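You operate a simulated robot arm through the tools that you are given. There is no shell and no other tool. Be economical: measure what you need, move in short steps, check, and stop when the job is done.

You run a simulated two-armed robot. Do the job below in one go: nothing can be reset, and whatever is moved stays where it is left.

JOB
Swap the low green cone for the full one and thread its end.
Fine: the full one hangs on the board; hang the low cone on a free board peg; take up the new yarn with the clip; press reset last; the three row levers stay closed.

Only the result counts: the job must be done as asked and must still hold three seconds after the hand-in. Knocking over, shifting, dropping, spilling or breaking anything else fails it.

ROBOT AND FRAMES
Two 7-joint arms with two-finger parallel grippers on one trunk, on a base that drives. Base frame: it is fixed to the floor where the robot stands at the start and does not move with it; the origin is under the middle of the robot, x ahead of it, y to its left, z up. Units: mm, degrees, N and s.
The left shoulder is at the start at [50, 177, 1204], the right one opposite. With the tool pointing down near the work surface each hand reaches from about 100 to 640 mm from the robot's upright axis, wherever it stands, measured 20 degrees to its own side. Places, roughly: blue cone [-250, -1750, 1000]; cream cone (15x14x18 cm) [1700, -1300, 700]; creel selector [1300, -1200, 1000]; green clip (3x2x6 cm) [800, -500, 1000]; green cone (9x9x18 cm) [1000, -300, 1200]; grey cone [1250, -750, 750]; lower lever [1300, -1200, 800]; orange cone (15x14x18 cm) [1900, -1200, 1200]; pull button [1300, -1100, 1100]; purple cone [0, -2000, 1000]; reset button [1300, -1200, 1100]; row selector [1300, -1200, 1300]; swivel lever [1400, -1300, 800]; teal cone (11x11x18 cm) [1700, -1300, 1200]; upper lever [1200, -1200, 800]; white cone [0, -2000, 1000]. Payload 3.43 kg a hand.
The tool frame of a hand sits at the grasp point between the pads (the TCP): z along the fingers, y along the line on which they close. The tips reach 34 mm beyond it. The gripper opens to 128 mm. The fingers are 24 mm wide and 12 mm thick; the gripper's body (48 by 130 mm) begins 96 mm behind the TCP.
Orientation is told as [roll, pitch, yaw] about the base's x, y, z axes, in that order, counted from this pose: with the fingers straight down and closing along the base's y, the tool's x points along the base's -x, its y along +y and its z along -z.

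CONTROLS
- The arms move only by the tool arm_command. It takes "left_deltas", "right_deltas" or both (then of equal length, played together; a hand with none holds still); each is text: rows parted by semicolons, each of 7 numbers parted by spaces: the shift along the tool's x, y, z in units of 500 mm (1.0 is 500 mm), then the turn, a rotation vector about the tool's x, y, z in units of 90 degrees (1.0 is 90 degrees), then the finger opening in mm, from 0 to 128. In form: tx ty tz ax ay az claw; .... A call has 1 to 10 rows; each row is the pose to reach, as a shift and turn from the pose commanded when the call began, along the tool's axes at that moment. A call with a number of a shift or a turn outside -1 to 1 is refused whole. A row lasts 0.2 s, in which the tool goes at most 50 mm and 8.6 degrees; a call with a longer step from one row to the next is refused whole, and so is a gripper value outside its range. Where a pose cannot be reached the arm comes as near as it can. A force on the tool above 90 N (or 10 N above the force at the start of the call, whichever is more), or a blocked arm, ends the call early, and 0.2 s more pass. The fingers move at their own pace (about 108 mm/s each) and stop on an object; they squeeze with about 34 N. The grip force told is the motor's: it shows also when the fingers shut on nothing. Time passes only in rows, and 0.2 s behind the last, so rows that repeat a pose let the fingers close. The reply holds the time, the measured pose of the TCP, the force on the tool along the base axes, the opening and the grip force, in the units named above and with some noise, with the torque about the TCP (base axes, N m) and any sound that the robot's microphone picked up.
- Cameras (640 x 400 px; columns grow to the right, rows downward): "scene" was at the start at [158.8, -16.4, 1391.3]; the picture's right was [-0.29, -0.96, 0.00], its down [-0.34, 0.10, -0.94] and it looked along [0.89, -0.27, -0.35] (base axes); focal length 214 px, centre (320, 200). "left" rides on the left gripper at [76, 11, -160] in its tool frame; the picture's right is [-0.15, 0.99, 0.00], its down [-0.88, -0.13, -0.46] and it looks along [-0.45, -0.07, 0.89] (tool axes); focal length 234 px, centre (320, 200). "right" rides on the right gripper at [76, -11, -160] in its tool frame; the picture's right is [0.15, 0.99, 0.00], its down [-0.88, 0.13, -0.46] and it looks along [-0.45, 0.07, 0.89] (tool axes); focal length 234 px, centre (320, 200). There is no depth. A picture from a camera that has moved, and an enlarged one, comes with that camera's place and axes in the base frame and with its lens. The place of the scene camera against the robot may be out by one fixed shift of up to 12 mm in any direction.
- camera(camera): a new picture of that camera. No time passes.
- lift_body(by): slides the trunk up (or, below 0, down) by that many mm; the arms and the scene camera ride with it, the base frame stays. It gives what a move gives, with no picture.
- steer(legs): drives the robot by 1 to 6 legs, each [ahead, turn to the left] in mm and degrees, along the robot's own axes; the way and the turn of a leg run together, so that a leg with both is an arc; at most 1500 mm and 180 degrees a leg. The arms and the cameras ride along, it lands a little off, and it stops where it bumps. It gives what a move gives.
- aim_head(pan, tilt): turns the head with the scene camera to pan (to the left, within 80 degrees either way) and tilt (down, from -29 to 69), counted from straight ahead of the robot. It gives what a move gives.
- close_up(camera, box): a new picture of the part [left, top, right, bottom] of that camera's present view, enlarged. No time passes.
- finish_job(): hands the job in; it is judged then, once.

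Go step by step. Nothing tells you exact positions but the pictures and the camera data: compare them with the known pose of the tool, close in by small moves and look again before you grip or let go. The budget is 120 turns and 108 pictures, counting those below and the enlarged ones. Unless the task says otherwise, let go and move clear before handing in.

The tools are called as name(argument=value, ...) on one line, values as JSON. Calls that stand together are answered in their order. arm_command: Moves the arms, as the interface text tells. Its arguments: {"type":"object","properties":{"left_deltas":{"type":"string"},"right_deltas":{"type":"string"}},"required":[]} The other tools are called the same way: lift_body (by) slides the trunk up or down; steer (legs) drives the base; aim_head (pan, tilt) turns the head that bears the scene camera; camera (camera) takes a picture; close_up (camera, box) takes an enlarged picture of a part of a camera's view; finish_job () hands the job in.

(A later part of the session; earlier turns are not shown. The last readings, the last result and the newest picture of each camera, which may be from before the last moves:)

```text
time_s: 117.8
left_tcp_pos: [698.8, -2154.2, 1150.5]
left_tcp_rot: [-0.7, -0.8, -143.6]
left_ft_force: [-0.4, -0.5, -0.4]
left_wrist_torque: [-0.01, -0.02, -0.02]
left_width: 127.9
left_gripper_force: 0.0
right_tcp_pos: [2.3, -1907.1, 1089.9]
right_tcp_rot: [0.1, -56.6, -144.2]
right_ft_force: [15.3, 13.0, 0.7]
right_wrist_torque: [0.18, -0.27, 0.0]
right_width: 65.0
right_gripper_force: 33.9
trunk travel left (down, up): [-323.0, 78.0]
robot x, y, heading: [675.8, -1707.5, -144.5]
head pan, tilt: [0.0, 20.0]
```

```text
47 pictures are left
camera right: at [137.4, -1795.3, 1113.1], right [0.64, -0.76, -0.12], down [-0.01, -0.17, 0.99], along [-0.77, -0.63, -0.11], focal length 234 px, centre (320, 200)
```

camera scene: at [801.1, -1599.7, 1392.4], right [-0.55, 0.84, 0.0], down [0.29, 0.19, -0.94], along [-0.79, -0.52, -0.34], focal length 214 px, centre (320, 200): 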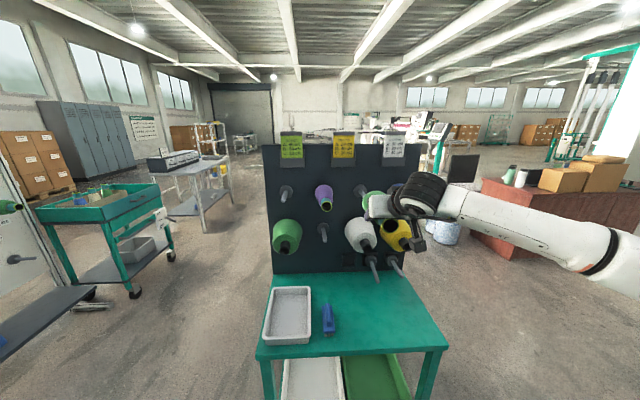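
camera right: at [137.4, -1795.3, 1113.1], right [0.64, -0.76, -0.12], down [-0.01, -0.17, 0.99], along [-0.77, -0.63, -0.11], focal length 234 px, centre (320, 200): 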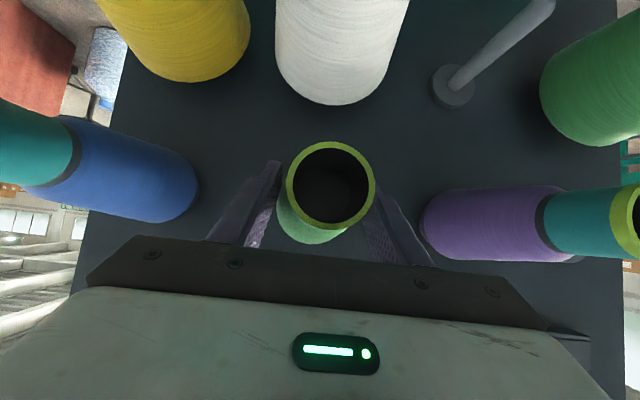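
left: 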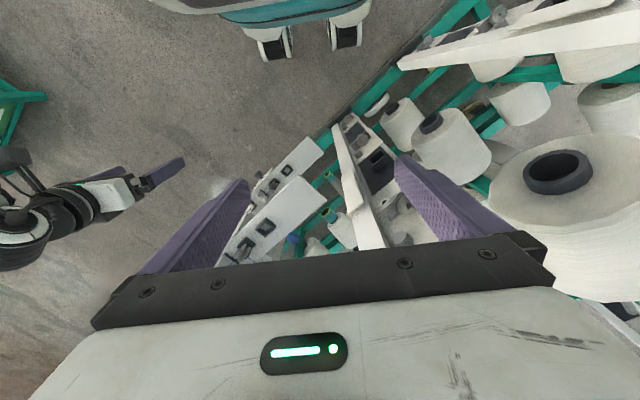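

It seated with a 20 N axial contact. I'll open the fingers and look before withdrawing.

arm_command(right_deltas="0 0 0 0 0 0 75;0 0 0 0 0 0 100;0 0 0 0 0 0 120;0 0 0 0 0 0 120")

steer(legs=[[-60, 0]])

camera(camera="right")

```text
time_s: 118.8
left_tcp_pos: [697.6, -2154.8, 1147.2]
left_tcp_rot: [-0.7, -0.6, -143.7]
left_ft_force: [-0.8, -0.1, -0.5]
left_wrist_torque: [0.0, 0.01, 0.02]
left_width: 128.0
left_gripper_force: 0.0
right_tcp_pos: [1.0, -1909.4, 1086.9]
right_tcp_rot: [0.0, -56.5, -144.2]
right_ft_force: [0.2, 0.4, -0.6]
right_wrist_torque: [-0.01, 0.01, -0.01]
right_width: 120.3
right_gripper_force: 0.1
trunk travel left (down, up): [-323.0, 78.0]
robot x, y, heading: [675.0, -1706.6, -144.3]
head pan, tilt: [0.0, 20.0]
```

```text
time_s: 119.8
left_tcp_pos: [747.5, -2119.1, 1147.3]
left_tcp_rot: [-0.7, -0.7, -143.6]
left_ft_force: [0.3, -0.5, -0.1]
left_wrist_torque: [-0.01, 0.02, 0.01]
left_width: 128.2
left_gripper_force: 0.0
right_tcp_pos: [49.8, -1872.2, 1087.5]
right_tcp_rot: [0.0, -56.5, -144.1]
right_ft_force: [-0.1, 0.0, -0.3]
right_wrist_torque: [0.02, -0.02, 0.02]
right_width: 120.2
right_gripper_force: 0.1
trunk travel left (down, up): [-323.0, 78.0]
robot x, y, heading: [723.9, -1676.7, -144.3]
head pan, tilt: [0.0, 20.0]
```

```text
46 pictures are left
camera right: at [185.4, -1760.9, 1112.4], right [0.64, -0.76, -0.12], down [-0.01, -0.17, 0.99], along [-0.77, -0.63, -0.11], focal length 234 px, centre (320, 200)
```

right: 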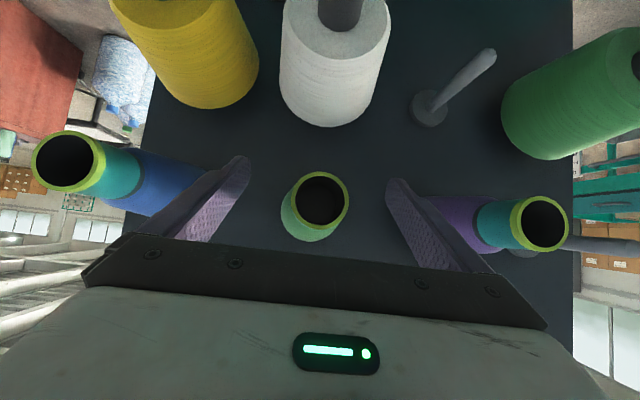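

The low cone hangs properly on the board. Next I'll move 272 mm left, to be in front of the full green cone, by backing off, turning left, advancing and turning back.

steer(legs=[[-230, 0], [0, 90], [272, 0], [0, -90]])

lift_body(by=-182)

camera(camera="right")

camera(camera="scene")

```text
time_s: 125.2
left_tcp_pos: [1353.0, -1552.7, 1148.3]
left_tcp_rot: [-0.1, 0.2, -55.6]
left_ft_force: [0.7, -0.2, -0.4]
left_wrist_torque: [-0.01, 0.0, -0.03]
left_width: 128.1
left_gripper_force: 0.0
right_tcp_pos: [1088.5, -2241.1, 1075.4]
right_tcp_rot: [1.3, -55.8, -56.9]
right_ft_force: [0.2, 0.2, 0.3]
right_wrist_torque: [0.02, 0.0, 0.03]
right_width: 120.0
right_gripper_force: 0.1
trunk travel left (down, up): [-323.0, 78.0]
robot x, y, heading: [908.9, -1551.0, -56.7]
head pan, tilt: [0.0, 20.0]
stopped in leg 2: the robot was blocked; the commanded pose is now the measured one
```

```text
time_s: 127.2
left_tcp_pos: [1344.9, -1546.0, 972.6]
left_tcp_rot: [0.9, -0.3, -55.3]
left_ft_force: [0.1, 1.0, 0.2]
left_wrist_torque: [-0.01, -0.04, 0.01]
left_width: 128.1
left_gripper_force: 0.1
right_tcp_pos: [1082.0, -2236.1, 897.0]
right_tcp_rot: [2.2, -56.2, -57.5]
right_ft_force: [0.3, -0.1, 0.6]
right_wrist_torque: [0.0, 0.0, 0.02]
right_width: 120.2
right_gripper_force: 0.1
trunk travel left (down, up): [-141.0, 260.0]
robot x, y, heading: [906.1, -1546.9, -56.6]
head pan, tilt: [0.0, 20.0]
```

```text
45 pictures are left
camera right: at [973.3, -2097.7, 922.7], right [0.77, 0.63, -0.1], down [0.15, -0.03, 0.99], along [0.62, -0.78, -0.12], focal length 234 px, centre (320, 200)
```

right: 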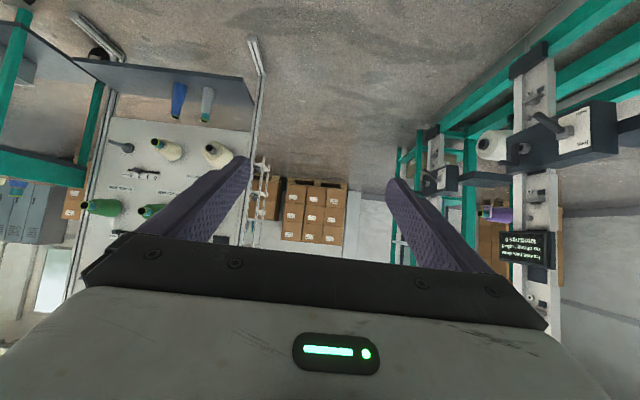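

```text
44 pictures are left
camera scene: at [984.7, -1684.6, 1157.6], right [-0.83, -0.55, -0.02], down [-0.17, 0.3, -0.94], along [0.53, -0.78, -0.35], focal length 214 px, centre (320, 200)
```

scene: 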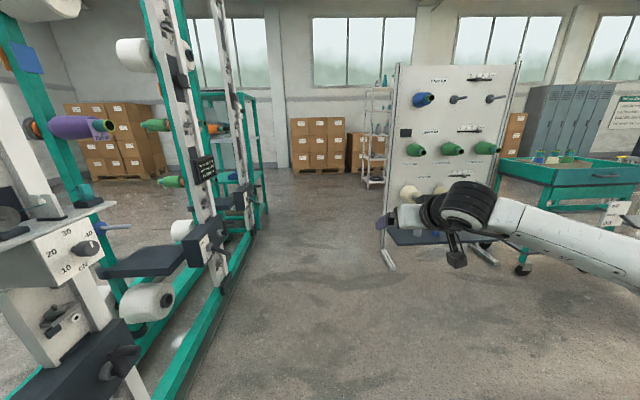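

The turn was blocked just before its end, with the left arm near the rack's control side. I'll check the left side before moving.

aim_head(pan=70, tilt=20)

camera(camera="scene")

```text
time_s: 128.7
left_tcp_pos: [1346.2, -1545.4, 972.6]
left_tcp_rot: [0.8, -0.3, -55.2]
left_ft_force: [-0.7, 0.0, -0.1]
left_wrist_torque: [0.0, -0.01, 0.01]
left_width: 128.2
left_gripper_force: 0.1
right_tcp_pos: [1081.4, -2236.3, 898.2]
right_tcp_rot: [2.3, -56.3, -57.6]
right_ft_force: [-0.3, -0.5, 0.4]
right_wrist_torque: [-0.01, 0.05, -0.02]
right_width: 120.1
right_gripper_force: 0.0
trunk travel left (down, up): [-141.0, 260.0]
robot x, y, heading: [909.7, -1549.4, -56.3]
head pan, tilt: [70.0, 20.0]
```

```text
43 pictures are left
camera scene: at [1023.3, -1585.1, 1159.9], right [0.24, -0.97, -0.01], down [-0.32, -0.07, -0.95], along [0.92, 0.23, -0.32], focal length 214 px, centre (320, 200)
```

scene: 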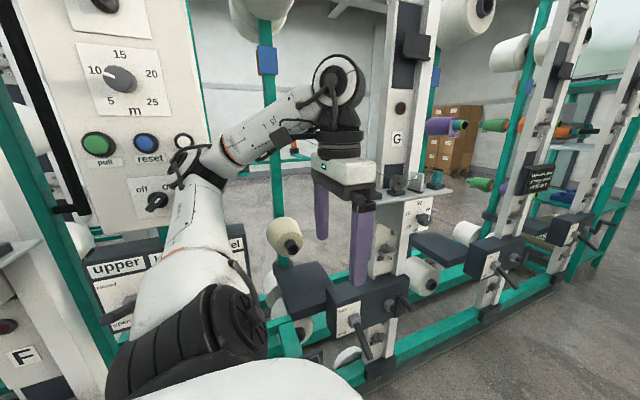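

The left elbow is resting by the control panel. I'll undo the turn to free it and then inspect the panel.

steer(legs=[[0, -30]])

aim_head(pan=80, tilt=15)

camera(camera="scene")

```text
time_s: 130.5
left_tcp_pos: [1301.6, -1759.2, 964.3]
left_tcp_rot: [-0.9, -0.5, -84.9]
left_ft_force: [-0.5, -0.1, -0.6]
left_wrist_torque: [-0.01, 0.01, 0.02]
left_width: 127.7
left_gripper_force: 0.0
right_tcp_pos: [732.3, -2229.1, 904.8]
right_tcp_rot: [0.1, -56.4, -85.2]
right_ft_force: [-0.2, 0.2, 0.2]
right_wrist_torque: [0.0, -0.01, -0.02]
right_width: 119.9
right_gripper_force: 0.0
trunk travel left (down, up): [-141.0, 260.0]
robot x, y, heading: [912.2, -1545.7, -85.9]
head pan, tilt: [70.0, 20.0]
```

```text
time_s: 131.2
left_tcp_pos: [1303.0, -1758.1, 964.1]
left_tcp_rot: [-1.0, -0.5, -84.9]
left_ft_force: [0.4, -0.4, 0.1]
left_wrist_torque: [0.04, -0.04, -0.01]
left_width: 127.8
left_gripper_force: 0.1
right_tcp_pos: [732.7, -2228.2, 905.2]
right_tcp_rot: [-0.1, -56.5, -85.2]
right_ft_force: [0.4, -0.7, -0.3]
right_wrist_torque: [0.03, -0.01, -0.02]
right_width: 120.0
right_gripper_force: 0.1
trunk travel left (down, up): [-141.0, 260.0]
robot x, y, heading: [910.9, -1548.4, -86.0]
head pan, tilt: [80.0, 15.0]
```

```text
42 pictures are left
camera scene: at [1006.5, -1614.8, 1166.6], right [-0.1, -0.99, 0.0], down [-0.26, 0.03, -0.97], along [0.96, -0.1, -0.26], focal length 214 px, centre (320, 200)
```

scene: 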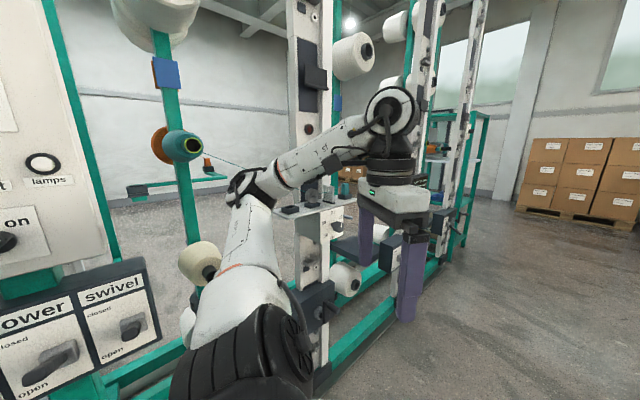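

The levers seem to read fine but need verification later. I'll now move away from the rack toward the board side and arc backward to face the green cone.

steer(legs=[[500, 0], [-320, -58]])

aim_head(pan=0, tilt=20)

camera(camera="scene")

camera(camera="right")

```text
time_s: 136.8
left_tcp_pos: [1103.1, -2222.4, 964.2]
left_tcp_rot: [-0.8, -0.5, -143.0]
left_ft_force: [0.7, 0.2, 0.6]
left_wrist_torque: [0.0, -0.02, 0.0]
left_width: 128.1
left_gripper_force: 0.0
right_tcp_pos: [402.3, -1986.5, 904.4]
right_tcp_rot: [0.0, -56.5, -143.4]
right_ft_force: [0.1, -0.5, -0.2]
right_wrist_torque: [-0.02, 0.01, 0.0]
right_width: 119.8
right_gripper_force: 0.0
trunk travel left (down, up): [-141.0, 260.0]
robot x, y, heading: [1073.8, -1776.1, -144.1]
head pan, tilt: [80.0, 15.0]
```

```text
time_s: 138.3
left_tcp_pos: [1102.0, -2222.3, 963.7]
left_tcp_rot: [-0.9, -0.4, -143.1]
left_ft_force: [-0.5, -0.7, 0.4]
left_wrist_torque: [-0.01, 0.0, -0.01]
left_width: 128.3
left_gripper_force: 0.0
right_tcp_pos: [402.0, -1985.8, 906.0]
right_tcp_rot: [0.0, -56.5, -143.4]
right_ft_force: [0.8, -0.3, 1.0]
right_wrist_torque: [0.0, 0.01, 0.02]
right_width: 120.1
right_gripper_force: 0.0
trunk travel left (down, up): [-141.0, 260.0]
robot x, y, heading: [1077.2, -1775.4, -143.9]
head pan, tilt: [0.0, 20.0]
```

```text
41 pictures are left
camera scene: at [942.6, -1860.7, 1158.5], right [-0.59, 0.81, 0.0], down [0.28, 0.2, -0.94], along [-0.76, -0.55, -0.34], focal length 214 px, centre (320, 200)
```

scene: 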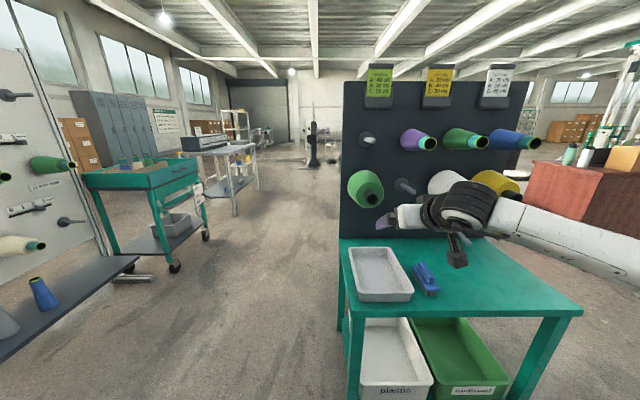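

```text
40 pictures are left
camera right: at [536.1, -1872.2, 930.0], right [0.65, -0.75, -0.12], down [-0.01, -0.17, 0.99], along [-0.76, -0.64, -0.12], focal length 234 px, centre (320, 200)
```

right: 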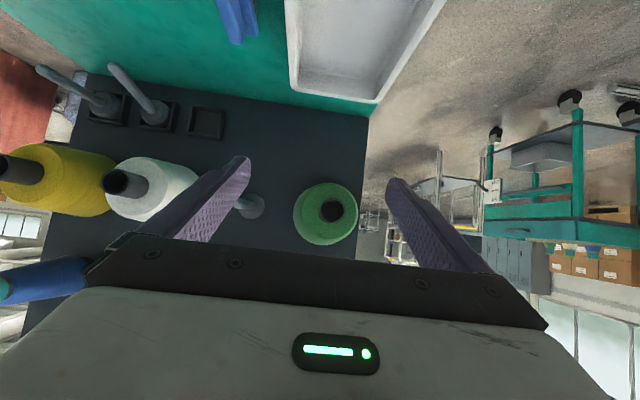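

The low cone hangs well. The full green nose is at s≈1884, z≈899, 48 mm left of my hand. I'll align, extend 20 mm and close in.

steer(legs=[[0, -0.6]])

arm_command(right_deltas="-0.004 0.049 0.022 0 0 0 128;-0.007 0.097 0.043 0 0 0 128;-0.007 0.097 0.043 0 0 0 128")

steer(legs=[[130, 0]])

camera(camera="right")

```text
time_s: 139.0
left_tcp_pos: [1097.1, -2223.3, 963.9]
left_tcp_rot: [-0.9, -0.4, -143.6]
left_ft_force: [0.7, 0.8, 0.1]
left_wrist_torque: [-0.03, 0.01, 0.01]
left_width: 128.0
left_gripper_force: 0.0
right_tcp_pos: [400.2, -1978.4, 905.6]
right_tcp_rot: [-0.1, -56.4, -144.0]
right_ft_force: [-0.5, -0.4, 0.2]
right_wrist_torque: [0.03, 0.01, -0.01]
right_width: 120.3
right_gripper_force: 0.1
trunk travel left (down, up): [-141.0, 260.0]
robot x, y, heading: [1074.2, -1776.7, -144.8]
head pan, tilt: [0.0, 20.0]
```

```text
time_s: 139.8
left_tcp_pos: [1097.6, -2222.9, 965.7]
left_tcp_rot: [-1.0, -0.4, -143.8]
left_ft_force: [-0.5, -0.3, -0.5]
left_wrist_torque: [0.01, -0.02, 0.01]
left_width: 127.8
left_gripper_force: 0.0
right_tcp_pos: [411.8, -2028.6, 896.9]
right_tcp_rot: [0.0, -56.5, -144.1]
right_ft_force: [-0.7, -1.0, -0.3]
right_wrist_torque: [0.0, -0.04, 0.04]
right_width: 128.0
right_gripper_force: 0.1
trunk travel left (down, up): [-141.0, 260.0]
robot x, y, heading: [1076.9, -1772.8, -144.6]
head pan, tilt: [0.0, 20.0]
```

```text
time_s: 141.1
left_tcp_pos: [992.6, -2296.5, 964.7]
left_tcp_rot: [-1.0, -0.5, -143.8]
left_ft_force: [-0.7, -0.3, -0.9]
left_wrist_torque: [-0.01, -0.05, 0.0]
left_width: 127.8
left_gripper_force: 0.1
right_tcp_pos: [307.7, -2101.0, 896.2]
right_tcp_rot: [-0.1, -56.5, -144.1]
right_ft_force: [-0.2, 0.0, 0.2]
right_wrist_torque: [-0.02, -0.02, 0.0]
right_width: 128.1
right_gripper_force: 0.0
trunk travel left (down, up): [-141.0, 260.0]
robot x, y, heading: [969.2, -1852.8, -144.9]
head pan, tilt: [0.0, 20.0]
```

```text
39 pictures are left
camera right: at [442.8, -1989.5, 922.7], right [0.64, -0.75, -0.12], down [-0.01, -0.17, 0.99], along [-0.76, -0.63, -0.12], focal length 234 px, centre (320, 200)
```

right: 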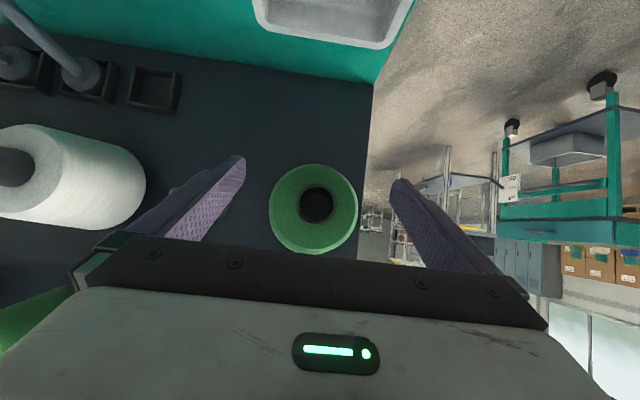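

The hand is centred within a few mm. I'll nudge 5 mm left and go in to the grasp depth.

arm_command(right_deltas="0 0.01 0 0 0 0 128;0 0.01 0 0 0 0 128")

steer(legs=[[100, 0]])

camera(camera="right")

```text
time_s: 141.7
left_tcp_pos: [992.8, -2296.7, 964.1]
left_tcp_rot: [-0.9, -0.4, -143.8]
left_ft_force: [0.1, -0.4, 0.6]
left_wrist_torque: [-0.01, 0.0, -0.01]
left_width: 127.8
left_gripper_force: 0.1
right_tcp_pos: [308.7, -2105.1, 899.2]
right_tcp_rot: [-0.1, -56.4, -144.1]
right_ft_force: [0.9, 0.4, -0.6]
right_wrist_torque: [0.0, 0.04, -0.01]
right_width: 128.1
right_gripper_force: 0.1
trunk travel left (down, up): [-141.0, 260.0]
robot x, y, heading: [966.8, -1847.9, -144.5]
head pan, tilt: [0.0, 20.0]
```

```text
time_s: 142.9
left_tcp_pos: [909.3, -2355.5, 964.2]
left_tcp_rot: [-0.9, -0.5, -143.9]
left_ft_force: [-0.2, 0.0, 0.1]
left_wrist_torque: [0.01, -0.02, 0.01]
left_width: 127.8
left_gripper_force: 0.0
right_tcp_pos: [227.6, -2163.3, 897.7]
right_tcp_rot: [0.0, -56.5, -144.2]
right_ft_force: [-0.4, 0.5, -0.7]
right_wrist_torque: [0.01, -0.02, 0.01]
right_width: 128.0
right_gripper_force: 0.1
trunk travel left (down, up): [-141.0, 260.0]
robot x, y, heading: [890.4, -1909.3, -144.8]
head pan, tilt: [0.0, 20.0]
```

```text
38 pictures are left
camera right: at [362.6, -2051.9, 923.2], right [0.64, -0.76, -0.12], down [-0.01, -0.17, 0.99], along [-0.76, -0.63, -0.12], focal length 234 px, centre (320, 200)
```

right: 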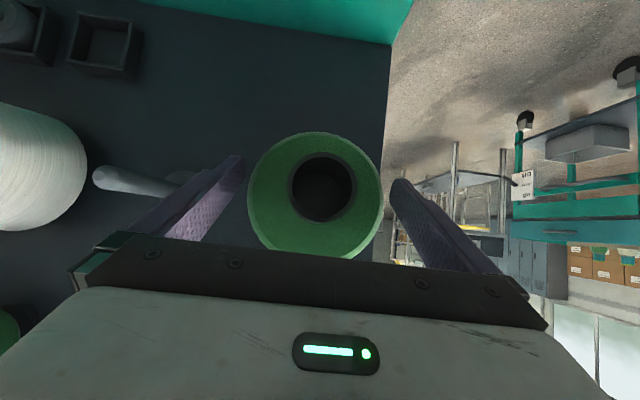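

Centred. I'll advance the last 52 mm and grip.

steer(legs=[[52, 0]])

camera(camera="right")

```text
time_s: 143.8
left_tcp_pos: [866.1, -2385.6, 964.0]
left_tcp_rot: [-0.9, -0.4, -144.0]
left_ft_force: [0.2, -0.4, 0.6]
left_wrist_torque: [-0.01, 0.04, -0.01]
left_width: 128.0
left_gripper_force: 0.1
right_tcp_pos: [185.1, -2194.0, 897.3]
right_tcp_rot: [-0.1, -56.5, -144.1]
right_ft_force: [-2.9, -1.3, -4.2]
right_wrist_torque: [0.11, -0.11, 0.03]
right_width: 128.0
right_gripper_force: 0.0
trunk travel left (down, up): [-141.0, 260.0]
robot x, y, heading: [842.5, -1937.4, -144.9]
head pan, tilt: [0.0, 20.0]
```

```text
37 pictures are left
camera right: at [320.0, -2082.0, 922.0], right [0.64, -0.75, -0.12], down [-0.01, -0.17, 0.99], along [-0.76, -0.63, -0.12], focal length 234 px, centre (320, 200)
```

right: 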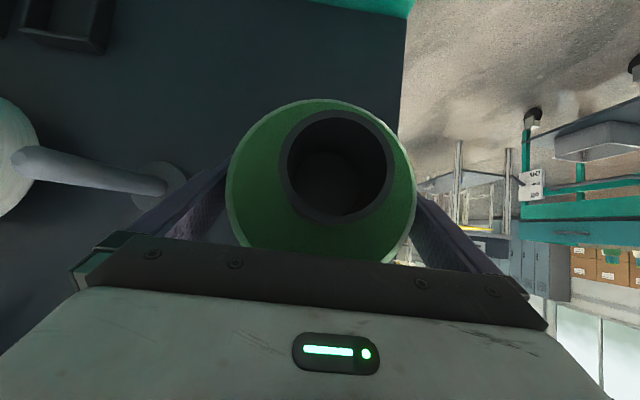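

Light contact is showing, so depth is enough. I'll close the fingers.

arm_command(right_deltas="0 0 0 0 0 0 100;0 0 0 0 0 0 60;0 0 0 0 0 0 30;0 0 0 0 0 0 30;0 0 0 0 0 0 30")

camera(camera="right")

```text
time_s: 145.0
left_tcp_pos: [867.1, -2384.9, 963.8]
left_tcp_rot: [-0.9, -0.3, -143.9]
left_ft_force: [0.1, -0.1, -0.4]
left_wrist_torque: [-0.01, 0.0, -0.05]
left_width: 128.0
left_gripper_force: 0.0
right_tcp_pos: [183.7, -2194.4, 896.1]
right_tcp_rot: [-0.1, -56.3, -144.1]
right_ft_force: [-2.5, -0.4, -0.8]
right_wrist_torque: [0.11, -0.07, 0.15]
right_width: 127.4
right_gripper_force: 34.3
trunk travel left (down, up): [-141.0, 260.0]
robot x, y, heading: [846.6, -1938.2, -144.7]
head pan, tilt: [0.0, 20.0]
```

```text
36 pictures are left
camera right: at [320.2, -2081.8, 922.1], right [0.64, -0.75, -0.12], down [-0.01, -0.17, 0.99], along [-0.76, -0.63, -0.12], focal length 234 px, centre (320, 200)
```

right: 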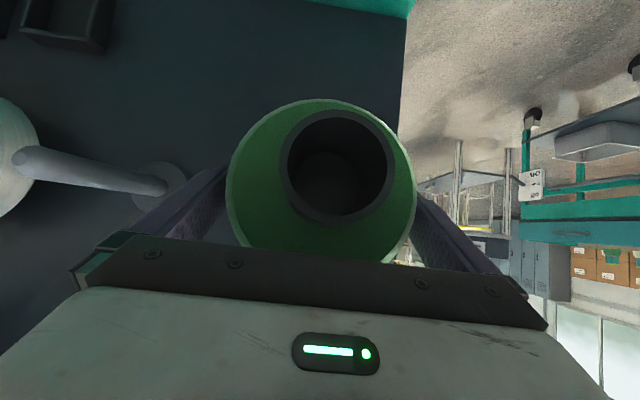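

It's gripped at 127.4 mm, near the widest part but with full grip force and close to the centre of mass. I'll pull straight out a little and check that it follows.

steer(legs=[[-50, 0]])

camera(camera="right")

```text
time_s: 145.9
left_tcp_pos: [907.1, -2356.9, 964.1]
left_tcp_rot: [-0.9, -0.4, -143.8]
left_ft_force: [0.3, 0.6, -0.1]
left_wrist_torque: [0.01, 0.01, 0.02]
left_width: 128.2
left_gripper_force: 0.0
right_tcp_pos: [224.9, -2164.4, 896.8]
right_tcp_rot: [-0.1, -56.2, -144.1]
right_ft_force: [0.7, 0.6, 0.5]
right_wrist_torque: [0.06, -0.06, 0.01]
right_width: 127.2
right_gripper_force: 34.2
trunk travel left (down, up): [-141.0, 260.0]
robot x, y, heading: [889.2, -1906.0, -144.9]
head pan, tilt: [0.0, 20.0]
```

```text
35 pictures are left
camera right: at [361.1, -2053.0, 921.9], right [0.64, -0.75, -0.12], down [-0.01, -0.17, 0.99], along [-0.76, -0.63, -0.12], focal length 234 px, centre (320, 200)
```

right: 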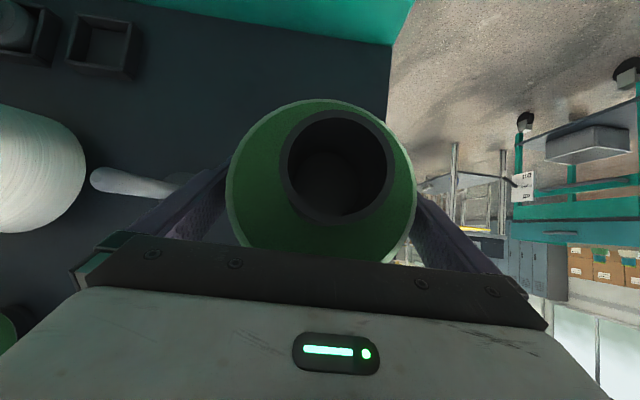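

The cone follows nicely. I'll back off a bit, turn left on the open side, and reverse along the aisle centre.

steer(legs=[[-105, 0]])

aim_head(pan=70, tilt=15)

steer(legs=[[0, 90.5]])

camera(camera="scene")

```text
time_s: 147.1
left_tcp_pos: [992.0, -2296.4, 963.9]
left_tcp_rot: [-0.9, -0.5, -144.0]
left_ft_force: [-0.4, 0.5, -0.7]
left_wrist_torque: [0.0, 0.02, -0.01]
left_width: 128.0
left_gripper_force: 0.1
right_tcp_pos: [309.6, -2105.3, 897.2]
right_tcp_rot: [-0.1, -56.3, -144.2]
right_ft_force: [-0.4, 0.2, -0.5]
right_wrist_torque: [0.05, -0.06, 0.02]
right_width: 127.2
right_gripper_force: 33.9
trunk travel left (down, up): [-141.0, 260.0]
robot x, y, heading: [968.7, -1850.6, -145.0]
head pan, tilt: [0.0, 20.0]
```

```text
time_s: 148.5
left_tcp_pos: [991.4, -2295.4, 964.6]
left_tcp_rot: [-0.8, -0.4, -143.9]
left_ft_force: [-0.3, 0.0, 0.2]
left_wrist_torque: [0.0, 0.0, -0.01]
left_width: 128.1
left_gripper_force: 0.1
right_tcp_pos: [310.8, -2103.9, 895.4]
right_tcp_rot: [-0.1, -56.4, -144.1]
right_ft_force: [0.3, -0.3, 0.1]
right_wrist_torque: [0.08, -0.05, 0.02]
right_width: 127.3
right_gripper_force: 33.6
trunk travel left (down, up): [-141.0, 260.0]
robot x, y, heading: [968.3, -1851.5, -144.7]
head pan, tilt: [70.0, 15.0]
```

```text
time_s: 152.8
left_tcp_pos: [1417.3, -1824.3, 963.6]
left_tcp_rot: [-1.0, -0.4, -53.4]
left_ft_force: [0.2, 0.2, -0.5]
left_wrist_torque: [0.0, 0.01, 0.0]
left_width: 128.0
left_gripper_force: 0.1
right_tcp_pos: [1231.9, -2507.5, 895.8]
right_tcp_rot: [-0.2, -56.2, -53.5]
right_ft_force: [-0.2, 0.2, 0.9]
right_wrist_torque: [0.05, 0.06, 0.01]
right_width: 127.2
right_gripper_force: 34.3
trunk travel left (down, up): [-141.0, 260.0]
robot x, y, heading: [973.0, -1846.5, -54.3]
head pan, tilt: [70.0, 15.0]
```

```text
34 pictures are left
camera scene: at [1101.6, -1870.5, 1166.6], right [0.27, -0.96, 0.0], down [-0.25, -0.07, -0.97], along [0.93, 0.26, -0.26], focal length 214 px, centre (320, 200)
```

scene: 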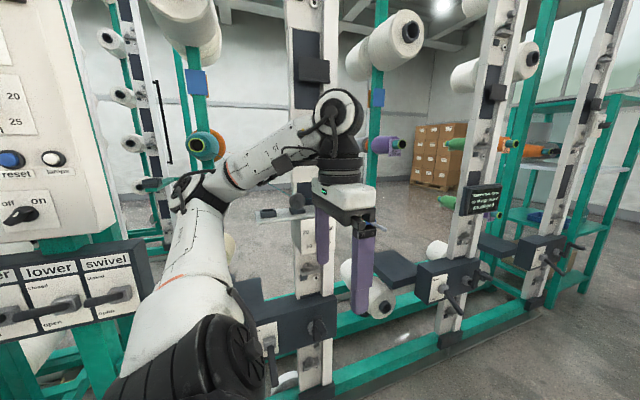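

Clear. I'll reverse along the aisle past the board and look back at the panel and levers from there.

steer(legs=[[-900, 0]])

lift_body(by=234)

aim_head(pan=45, tilt=20)

camera(camera="scene")

```text
time_s: 157.6
left_tcp_pos: [887.3, -1083.7, 964.5]
left_tcp_rot: [-0.9, -0.4, -53.7]
left_ft_force: [-0.7, 0.1, 1.0]
left_wrist_torque: [-0.03, 0.01, 0.01]
left_width: 127.9
left_gripper_force: 0.0
right_tcp_pos: [696.8, -1766.0, 895.5]
right_tcp_rot: [-0.2, -56.1, -53.9]
right_ft_force: [-0.5, 0.2, 0.8]
right_wrist_torque: [0.04, 0.03, -0.01]
right_width: 126.8
right_gripper_force: 33.9
trunk travel left (down, up): [-141.0, 260.0]
robot x, y, heading: [438.7, -1105.6, -54.5]
head pan, tilt: [70.0, 15.0]
```

```text
time_s: 160.0
left_tcp_pos: [886.8, -1083.2, 1197.5]
left_tcp_rot: [-0.9, -0.4, -53.8]
left_ft_force: [0.6, 0.0, -0.3]
left_wrist_torque: [-0.01, -0.02, 0.03]
left_width: 127.9
left_gripper_force: 0.1
right_tcp_pos: [696.5, -1766.4, 1128.8]
right_tcp_rot: [-0.2, -56.2, -54.0]
right_ft_force: [-0.6, 0.0, -4.8]
right_wrist_torque: [0.07, 0.05, 0.01]
right_width: 127.2
right_gripper_force: 33.8
trunk travel left (down, up): [-375.0, 26.0]
robot x, y, heading: [439.0, -1104.8, -54.4]
head pan, tilt: [70.0, 15.0]
```

```text
time_s: 160.9
left_tcp_pos: [888.2, -1085.0, 1197.7]
left_tcp_rot: [-0.8, -0.4, -53.7]
left_ft_force: [0.5, 0.9, 0.7]
left_wrist_torque: [-0.01, -0.01, -0.01]
left_width: 128.1
left_gripper_force: 0.0
right_tcp_pos: [696.3, -1765.8, 1128.8]
right_tcp_rot: [-0.2, -56.1, -54.0]
right_ft_force: [0.3, 0.0, -4.6]
right_wrist_torque: [0.08, 0.03, -0.02]
right_width: 126.7
right_gripper_force: 34.2
trunk travel left (down, up): [-375.0, 26.0]
robot x, y, heading: [440.0, -1107.7, -54.8]
head pan, tilt: [45.0, 20.0]
```

```text
33 pictures are left
camera scene: at [572.8, -1168.8, 1392.4], right [-0.17, -0.99, 0.0], down [-0.34, 0.06, -0.94], along [0.93, -0.16, -0.34], focal length 214 px, centre (320, 200)
```

scene: 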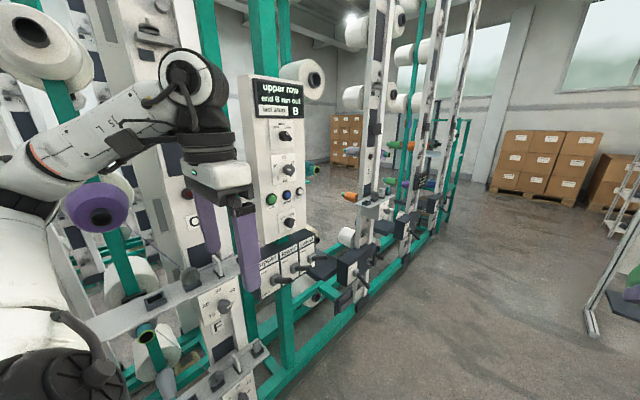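

The panel is in view. I'll zoom in on the levers, and check the held cone because the vertical force changed a little.

close_up(camera="scene", box=[235, 180, 345, 300])

camera(camera="right")

```text
3.33 times, centred on (290, 240) of scene
camera zoom: at [572.8, -1168.8, 1392.4], right [-0.17, -0.99, 0.0], down [-0.34, 0.06, -0.94], along [0.93, -0.16, -0.34], focal length 715 px, centre (420, 67)
```

zoom: 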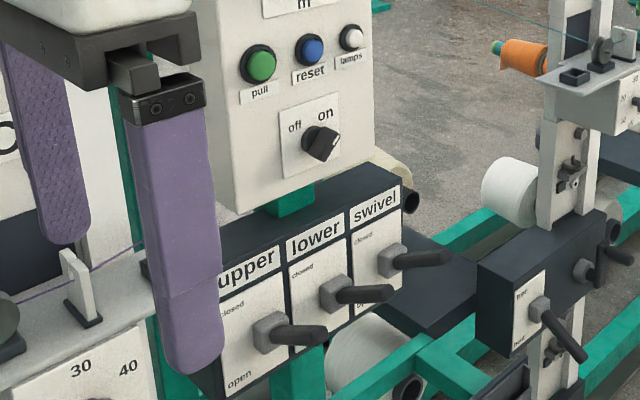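

```text
31 pictures are left
camera right: at [585.5, -1630.6, 1155.5], right [0.75, 0.65, -0.12], down [0.17, -0.01, 0.99], along [0.63, -0.76, -0.12], focal length 234 px, centre (320, 200)
```

right: 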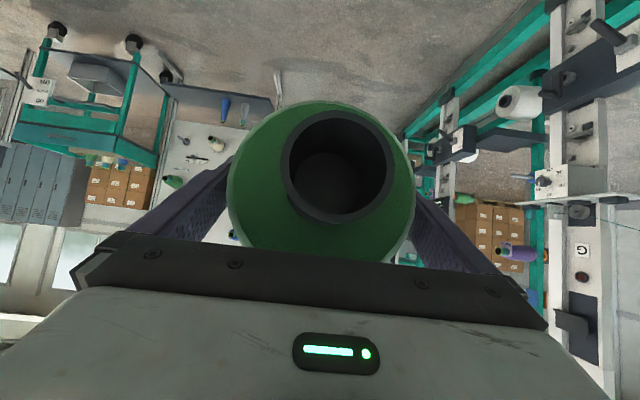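

All three levers are in the same closed position and the held cone is fine. I'll carry on: turn, reverse away from the rack, then square up to it.

steer(legs=[[0, 27], [-590, 0], [0, 64]])

aim_head(pan=-10, tilt=25)

camera(camera="scene")

```text
time_s: 168.3
left_tcp_pos: [-99.2, -389.9, 1198.0]
left_tcp_rot: [-1.0, -0.4, 35.6]
left_ft_force: [0.4, -0.8, 0.0]
left_wrist_torque: [-0.01, -0.03, 0.0]
left_width: 128.2
left_gripper_force: 0.1
right_tcp_pos: [579.9, -587.5, 1129.1]
right_tcp_rot: [-0.2, -56.1, 35.3]
right_ft_force: [0.0, 0.2, -4.0]
right_wrist_torque: [-0.09, 0.05, 0.01]
right_width: 126.6
right_gripper_force: 33.9
trunk travel left (down, up): [-375.0, 26.0]
robot x, y, heading: [-83.5, -839.4, 34.6]
head pan, tilt: [45.0, 20.0]
```

```text
time_s: 169.6
left_tcp_pos: [-99.0, -388.9, 1197.5]
left_tcp_rot: [-1.0, -0.5, 35.7]
left_ft_force: [-0.4, 0.3, 0.1]
left_wrist_torque: [0.0, 0.05, -0.05]
left_width: 127.9
left_gripper_force: 0.0
right_tcp_pos: [580.6, -587.8, 1130.9]
right_tcp_rot: [-0.2, -56.2, 35.3]
right_ft_force: [-0.2, -0.3, -4.7]
right_wrist_torque: [-0.04, 0.06, -0.01]
right_width: 126.7
right_gripper_force: 33.8
trunk travel left (down, up): [-375.0, 26.0]
robot x, y, heading: [-80.1, -837.5, 34.9]
head pan, tilt: [-10.0, 25.0]
```

```text
30 pictures are left
camera scene: at [59.4, -747.4, 1384.3], right [0.42, -0.91, 0.0], down [-0.38, -0.18, -0.91], along [0.82, 0.38, -0.42], focal length 214 px, centre (320, 200)
```

scene: 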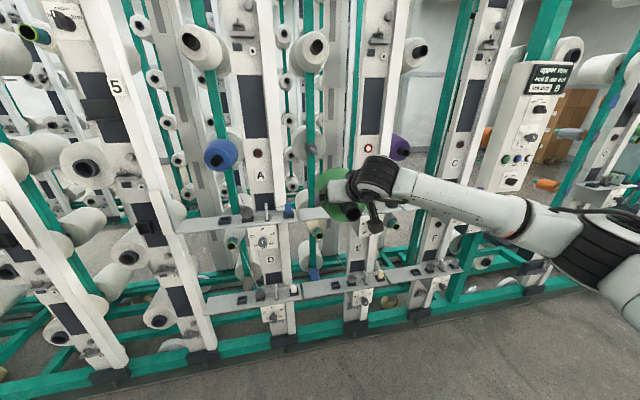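

I'm in front of the rack with the full cone. I'll fine-align heading, height (+17 mm) and lateral (27 mm right), then approach part-way.

steer(legs=[[0, 1.2]])

lift_body(by=17)

arm_command(right_deltas="-0.02 -0.028 0.029 0 0 0 30;-0.039 -0.055 0.058 0 0 0 30;-0.039 -0.055 0.058 0 0 0 30")

steer(legs=[[230, 0]])

close_up(camera="scene", box=[220, 80, 460, 280])

```text
time_s: 170.3
left_tcp_pos: [-109.0, -389.4, 1199.3]
left_tcp_rot: [-1.0, -0.4, 36.8]
left_ft_force: [-0.6, -0.2, -0.8]
left_wrist_torque: [0.03, -0.01, -0.03]
left_width: 127.9
left_gripper_force: 0.1
right_tcp_pos: [574.7, -574.5, 1129.6]
right_tcp_rot: [-0.1, -56.3, 36.5]
right_ft_force: [-0.7, -0.3, -4.5]
right_wrist_torque: [-0.01, 0.05, 0.02]
right_width: 126.4
right_gripper_force: 33.8
trunk travel left (down, up): [-375.0, 26.0]
robot x, y, heading: [-82.0, -837.4, 36.0]
head pan, tilt: [-10.0, 25.0]
```

```text
time_s: 170.9
left_tcp_pos: [-108.9, -389.4, 1215.6]
left_tcp_rot: [-1.0, -0.3, 36.8]
left_ft_force: [0.9, -0.3, -0.3]
left_wrist_torque: [0.0, 0.05, -0.01]
left_width: 128.1
left_gripper_force: 0.0
right_tcp_pos: [575.9, -573.6, 1146.0]
right_tcp_rot: [-0.3, -56.1, 36.7]
right_ft_force: [0.1, -0.5, -4.3]
right_wrist_torque: [-0.07, 0.08, 0.01]
right_width: 126.6
right_gripper_force: 33.7
trunk travel left (down, up): [-392.0, 9.0]
robot x, y, heading: [-80.2, -835.8, 35.9]
head pan, tilt: [-10.0, 25.0]
```

```text
time_s: 171.8
left_tcp_pos: [-108.0, -389.7, 1215.6]
left_tcp_rot: [-1.0, -0.5, 36.8]
left_ft_force: [0.2, -0.4, -0.6]
left_wrist_torque: [-0.03, -0.04, -0.02]
left_width: 128.2
left_gripper_force: 0.1
right_tcp_pos: [618.9, -576.5, 1148.1]
right_tcp_rot: [-0.1, -56.2, 36.6]
right_ft_force: [-0.3, -0.4, -3.7]
right_wrist_torque: [-0.02, 0.03, -0.03]
right_width: 126.5
right_gripper_force: 33.9
trunk travel left (down, up): [-392.0, 9.0]
robot x, y, heading: [-77.8, -837.9, 36.0]
head pan, tilt: [-10.0, 25.0]
```

```text
time_s: 173.5
left_tcp_pos: [82.1, -252.6, 1215.1]
left_tcp_rot: [-1.1, -0.3, 36.5]
left_ft_force: [-0.2, -0.6, 0.1]
left_wrist_torque: [-0.01, 0.01, 0.02]
left_width: 127.7
left_gripper_force: 0.1
right_tcp_pos: [807.8, -443.6, 1146.6]
right_tcp_rot: [-0.2, -56.1, 36.3]
right_ft_force: [0.2, -0.4, -4.5]
right_wrist_torque: [-0.07, 0.05, 0.03]
right_width: 126.4
right_gripper_force: 33.6
trunk travel left (down, up): [-392.0, 9.0]
robot x, y, heading: [107.5, -701.3, 35.7]
head pan, tilt: [-10.0, 25.0]
```

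```text
2.00 times, centred on (340, 180) of scene
camera zoom: at [247.5, -608.6, 1401.2], right [0.43, -0.9, 0.0], down [-0.38, -0.18, -0.91], along [0.82, 0.39, -0.42], focal length 429 px, centre (280, 240)
```

zoom: 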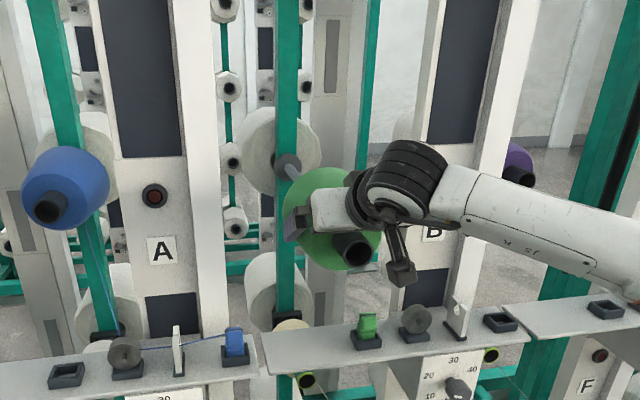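

The peg is visible behind the cone. My heading is 0.6° low, and correcting it also recentres the cone laterally, so I'll do that and then advance.

steer(legs=[[0, 0.6]])

steer(legs=[[95, 0]])

close_up(camera="scene", box=[240, 110, 440, 270])

camera(camera="right")

```text
time_s: 174.2
left_tcp_pos: [76.8, -254.9, 1215.3]
left_tcp_rot: [-1.1, -0.4, 37.1]
left_ft_force: [0.1, -0.9, 0.6]
left_wrist_torque: [0.01, -0.01, 0.01]
left_width: 128.0
left_gripper_force: 0.2
right_tcp_pos: [805.0, -435.5, 1146.3]
right_tcp_rot: [-0.3, -56.1, 36.8]
right_ft_force: [-0.2, -0.4, -3.1]
right_wrist_torque: [-0.01, 0.11, -0.01]
right_width: 126.4
right_gripper_force: 33.3
trunk travel left (down, up): [-392.0, 9.0]
robot x, y, heading: [106.7, -699.7, 36.3]
head pan, tilt: [-10.0, 25.0]
```

```text
time_s: 175.3
left_tcp_pos: [153.4, -198.4, 1215.1]
left_tcp_rot: [-0.9, -0.3, 37.2]
left_ft_force: [0.0, 0.5, 0.9]
left_wrist_torque: [-0.04, 0.01, 0.03]
left_width: 127.9
left_gripper_force: 0.0
right_tcp_pos: [881.7, -378.4, 1146.4]
right_tcp_rot: [-0.2, -56.1, 37.0]
right_ft_force: [0.5, -0.6, -4.8]
right_wrist_torque: [-0.05, 0.06, 0.0]
right_width: 126.3
right_gripper_force: 33.9
trunk travel left (down, up): [-392.0, 9.0]
robot x, y, heading: [180.5, -644.2, 36.3]
head pan, tilt: [-10.0, 25.0]
```

```text
2.50 times, centred on (340, 190) of scene
camera zoom: at [322.5, -551.3, 1401.1], right [0.44, -0.9, 0.0], down [-0.38, -0.19, -0.91], along [0.81, 0.4, -0.42], focal length 536 px, centre (270, 225)
```

zoom: 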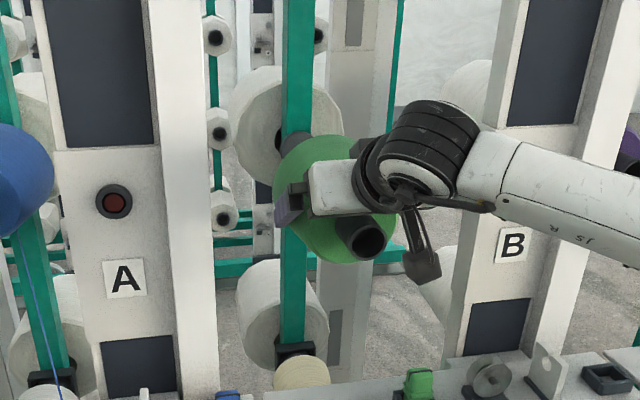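

```text
27 pictures are left
camera right: at [748.2, -492.3, 1172.1], right [-0.66, 0.74, -0.12], down [0.01, 0.17, 0.98], along [0.75, 0.65, -0.12], focal length 234 px, centre (320, 200)
```

right: 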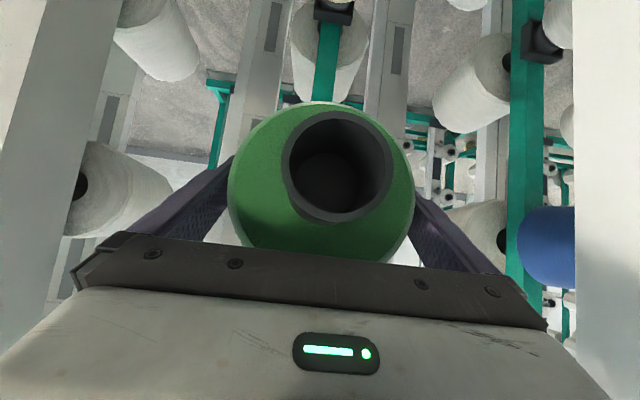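

Aligned within about 2 mm. I'll advance 90 mm and check the force.

steer(legs=[[90, 0]])

camera(camera="scene")

```text
time_s: 176.4
left_tcp_pos: [225.0, -145.7, 1214.9]
left_tcp_rot: [-1.0, -0.4, 37.1]
left_ft_force: [-0.3, -0.1, 0.7]
left_wrist_torque: [-0.02, 0.03, 0.01]
left_width: 128.1
left_gripper_force: 0.0
right_tcp_pos: [953.2, -326.5, 1147.5]
right_tcp_rot: [-0.2, -56.1, 36.9]
right_ft_force: [0.7, 0.3, -3.6]
right_wrist_torque: [-0.08, 0.09, 0.02]
right_width: 126.3
right_gripper_force: 33.7
trunk travel left (down, up): [-392.0, 9.0]
robot x, y, heading: [255.4, -592.7, 36.1]
head pan, tilt: [-10.0, 25.0]
```

```text
26 pictures are left
camera scene: at [394.1, -498.8, 1401.2], right [0.44, -0.9, 0.0], down [-0.38, -0.19, -0.91], along [0.81, 0.4, -0.42], focal length 214 px, centre (320, 200)
```

scene: 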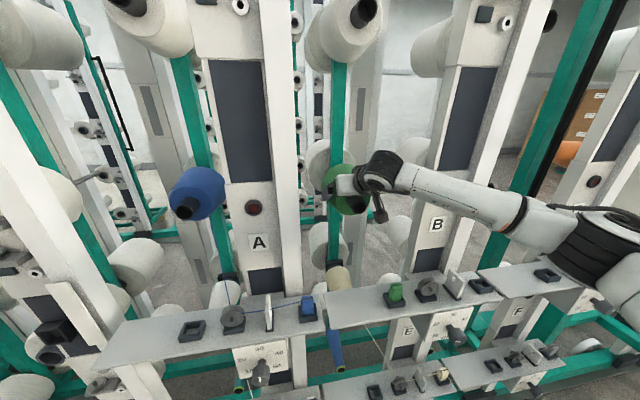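

No contact so far and it's on line. I'll continue 35 mm, then in small steps.

steer(legs=[[35, 0]])

steer(legs=[[14, 0]])

```text
time_s: 177.3
left_tcp_pos: [253.9, -125.3, 1214.5]
left_tcp_rot: [-1.0, -0.4, 37.1]
left_ft_force: [1.1, 1.3, 0.2]
left_wrist_torque: [-0.01, -0.02, -0.02]
left_width: 128.1
left_gripper_force: 0.1
right_tcp_pos: [980.7, -307.2, 1146.4]
right_tcp_rot: [-0.1, -56.1, 36.9]
right_ft_force: [-0.8, -1.6, -0.3]
right_wrist_torque: [-0.06, 0.12, 0.02]
right_width: 126.8
right_gripper_force: 34.0
trunk travel left (down, up): [-392.0, 9.0]
robot x, y, heading: [284.7, -573.3, 36.3]
head pan, tilt: [-10.0, 25.0]
```

```text
time_s: 178.1
left_tcp_pos: [262.9, -118.7, 1215.8]
left_tcp_rot: [-1.1, -0.4, 37.1]
left_ft_force: [0.6, -0.2, 0.0]
left_wrist_torque: [0.0, -0.01, 0.02]
left_width: 128.0
left_gripper_force: 0.0
right_tcp_pos: [990.9, -300.2, 1146.0]
right_tcp_rot: [-0.2, -56.0, 36.8]
right_ft_force: [-13.8, -10.9, -3.8]
right_wrist_torque: [-0.13, 0.4, -0.2]
right_width: 126.6
right_gripper_force: 34.0
trunk travel left (down, up): [-392.0, 9.0]
robot x, y, heading: [294.8, -559.4, 36.2]
head pan, tilt: [-10.0, 25.0]
```

Contact of 17 N came right at the predicted seat depth. I'll open fully and back off a little to check.

arm_command(right_deltas="0 0 0 0 0 0 128;0 0 0 0 0 0 128;0 0 0 0 0 0 128")

steer(legs=[[-40, 0]])

camera(camera="right")

```text
time_s: 178.9
left_tcp_pos: [264.7, -117.1, 1215.6]
left_tcp_rot: [-1.0, -0.4, 37.0]
left_ft_force: [0.4, -0.3, 0.4]
left_wrist_torque: [0.02, 0.0, 0.02]
left_width: 128.0
left_gripper_force: 0.1
right_tcp_pos: [991.9, -299.8, 1145.4]
right_tcp_rot: [-0.1, -56.0, 36.7]
right_ft_force: [0.0, -0.4, 1.1]
right_wrist_torque: [-0.01, 0.02, 0.02]
right_width: 127.7
right_gripper_force: 0.0
trunk travel left (down, up): [-392.0, 9.0]
robot x, y, heading: [292.0, -563.9, 36.2]
head pan, tilt: [-10.0, 25.0]
```

```text
time_s: 179.7
left_tcp_pos: [232.6, -141.1, 1214.8]
left_tcp_rot: [-1.1, -0.5, 36.9]
left_ft_force: [-0.2, -0.4, 0.3]
left_wrist_torque: [0.05, -0.06, 0.02]
left_width: 128.0
left_gripper_force: 0.1
right_tcp_pos: [959.9, -324.1, 1147.1]
right_tcp_rot: [-0.2, -56.0, 36.8]
right_ft_force: [-1.2, 0.2, 0.7]
right_wrist_torque: [-0.04, -0.02, 0.0]
right_width: 128.1
right_gripper_force: 0.1
trunk travel left (down, up): [-392.0, 9.0]
robot x, y, heading: [262.9, -589.3, 35.9]
head pan, tilt: [-10.0, 25.0]
```

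```text
25 pictures are left
camera right: at [825.7, -437.0, 1172.7], right [-0.66, 0.74, -0.12], down [0.01, 0.17, 0.98], along [0.75, 0.64, -0.12], focal length 234 px, centre (320, 200)
```

right: 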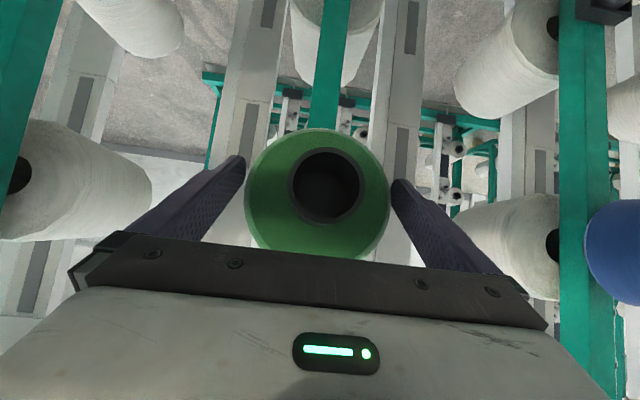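

The full cone hangs on peg B and the hand is free. I'll back out and look for the yarn end and clip.

steer(legs=[[-260, 0]])

close_up(camera="scene", box=[220, 120, 440, 280])

```text
time_s: 181.6
left_tcp_pos: [21.7, -294.2, 1215.8]
left_tcp_rot: [-1.1, -0.5, 37.1]
left_ft_force: [0.3, 0.4, -0.3]
left_wrist_torque: [0.01, -0.03, -0.02]
left_width: 128.2
left_gripper_force: 0.1
right_tcp_pos: [749.0, -476.9, 1144.5]
right_tcp_rot: [-0.2, -56.0, 36.8]
right_ft_force: [-0.4, 0.8, 0.2]
right_wrist_torque: [0.04, 0.0, -0.02]
right_width: 128.1
right_gripper_force: 0.0
trunk travel left (down, up): [-392.0, 9.0]
robot x, y, heading: [48.9, -740.4, 36.2]
head pan, tilt: [-10.0, 25.0]
```

```text
2.50 times, centred on (330, 200) of scene
camera zoom: at [189.4, -648.6, 1401.5], right [0.44, -0.9, 0.0], down [-0.38, -0.19, -0.91], along [0.81, 0.4, -0.42], focal length 536 px, centre (295, 200)
```

zoom: 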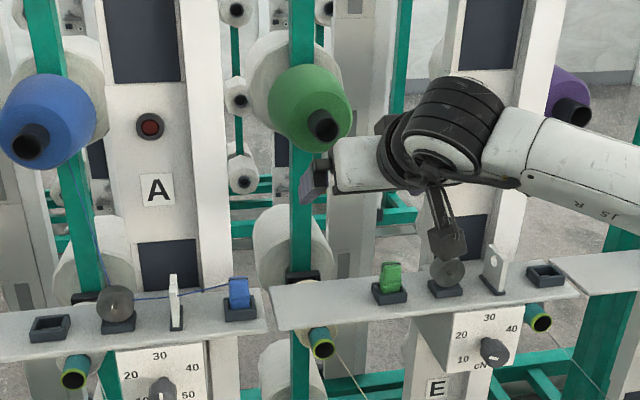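

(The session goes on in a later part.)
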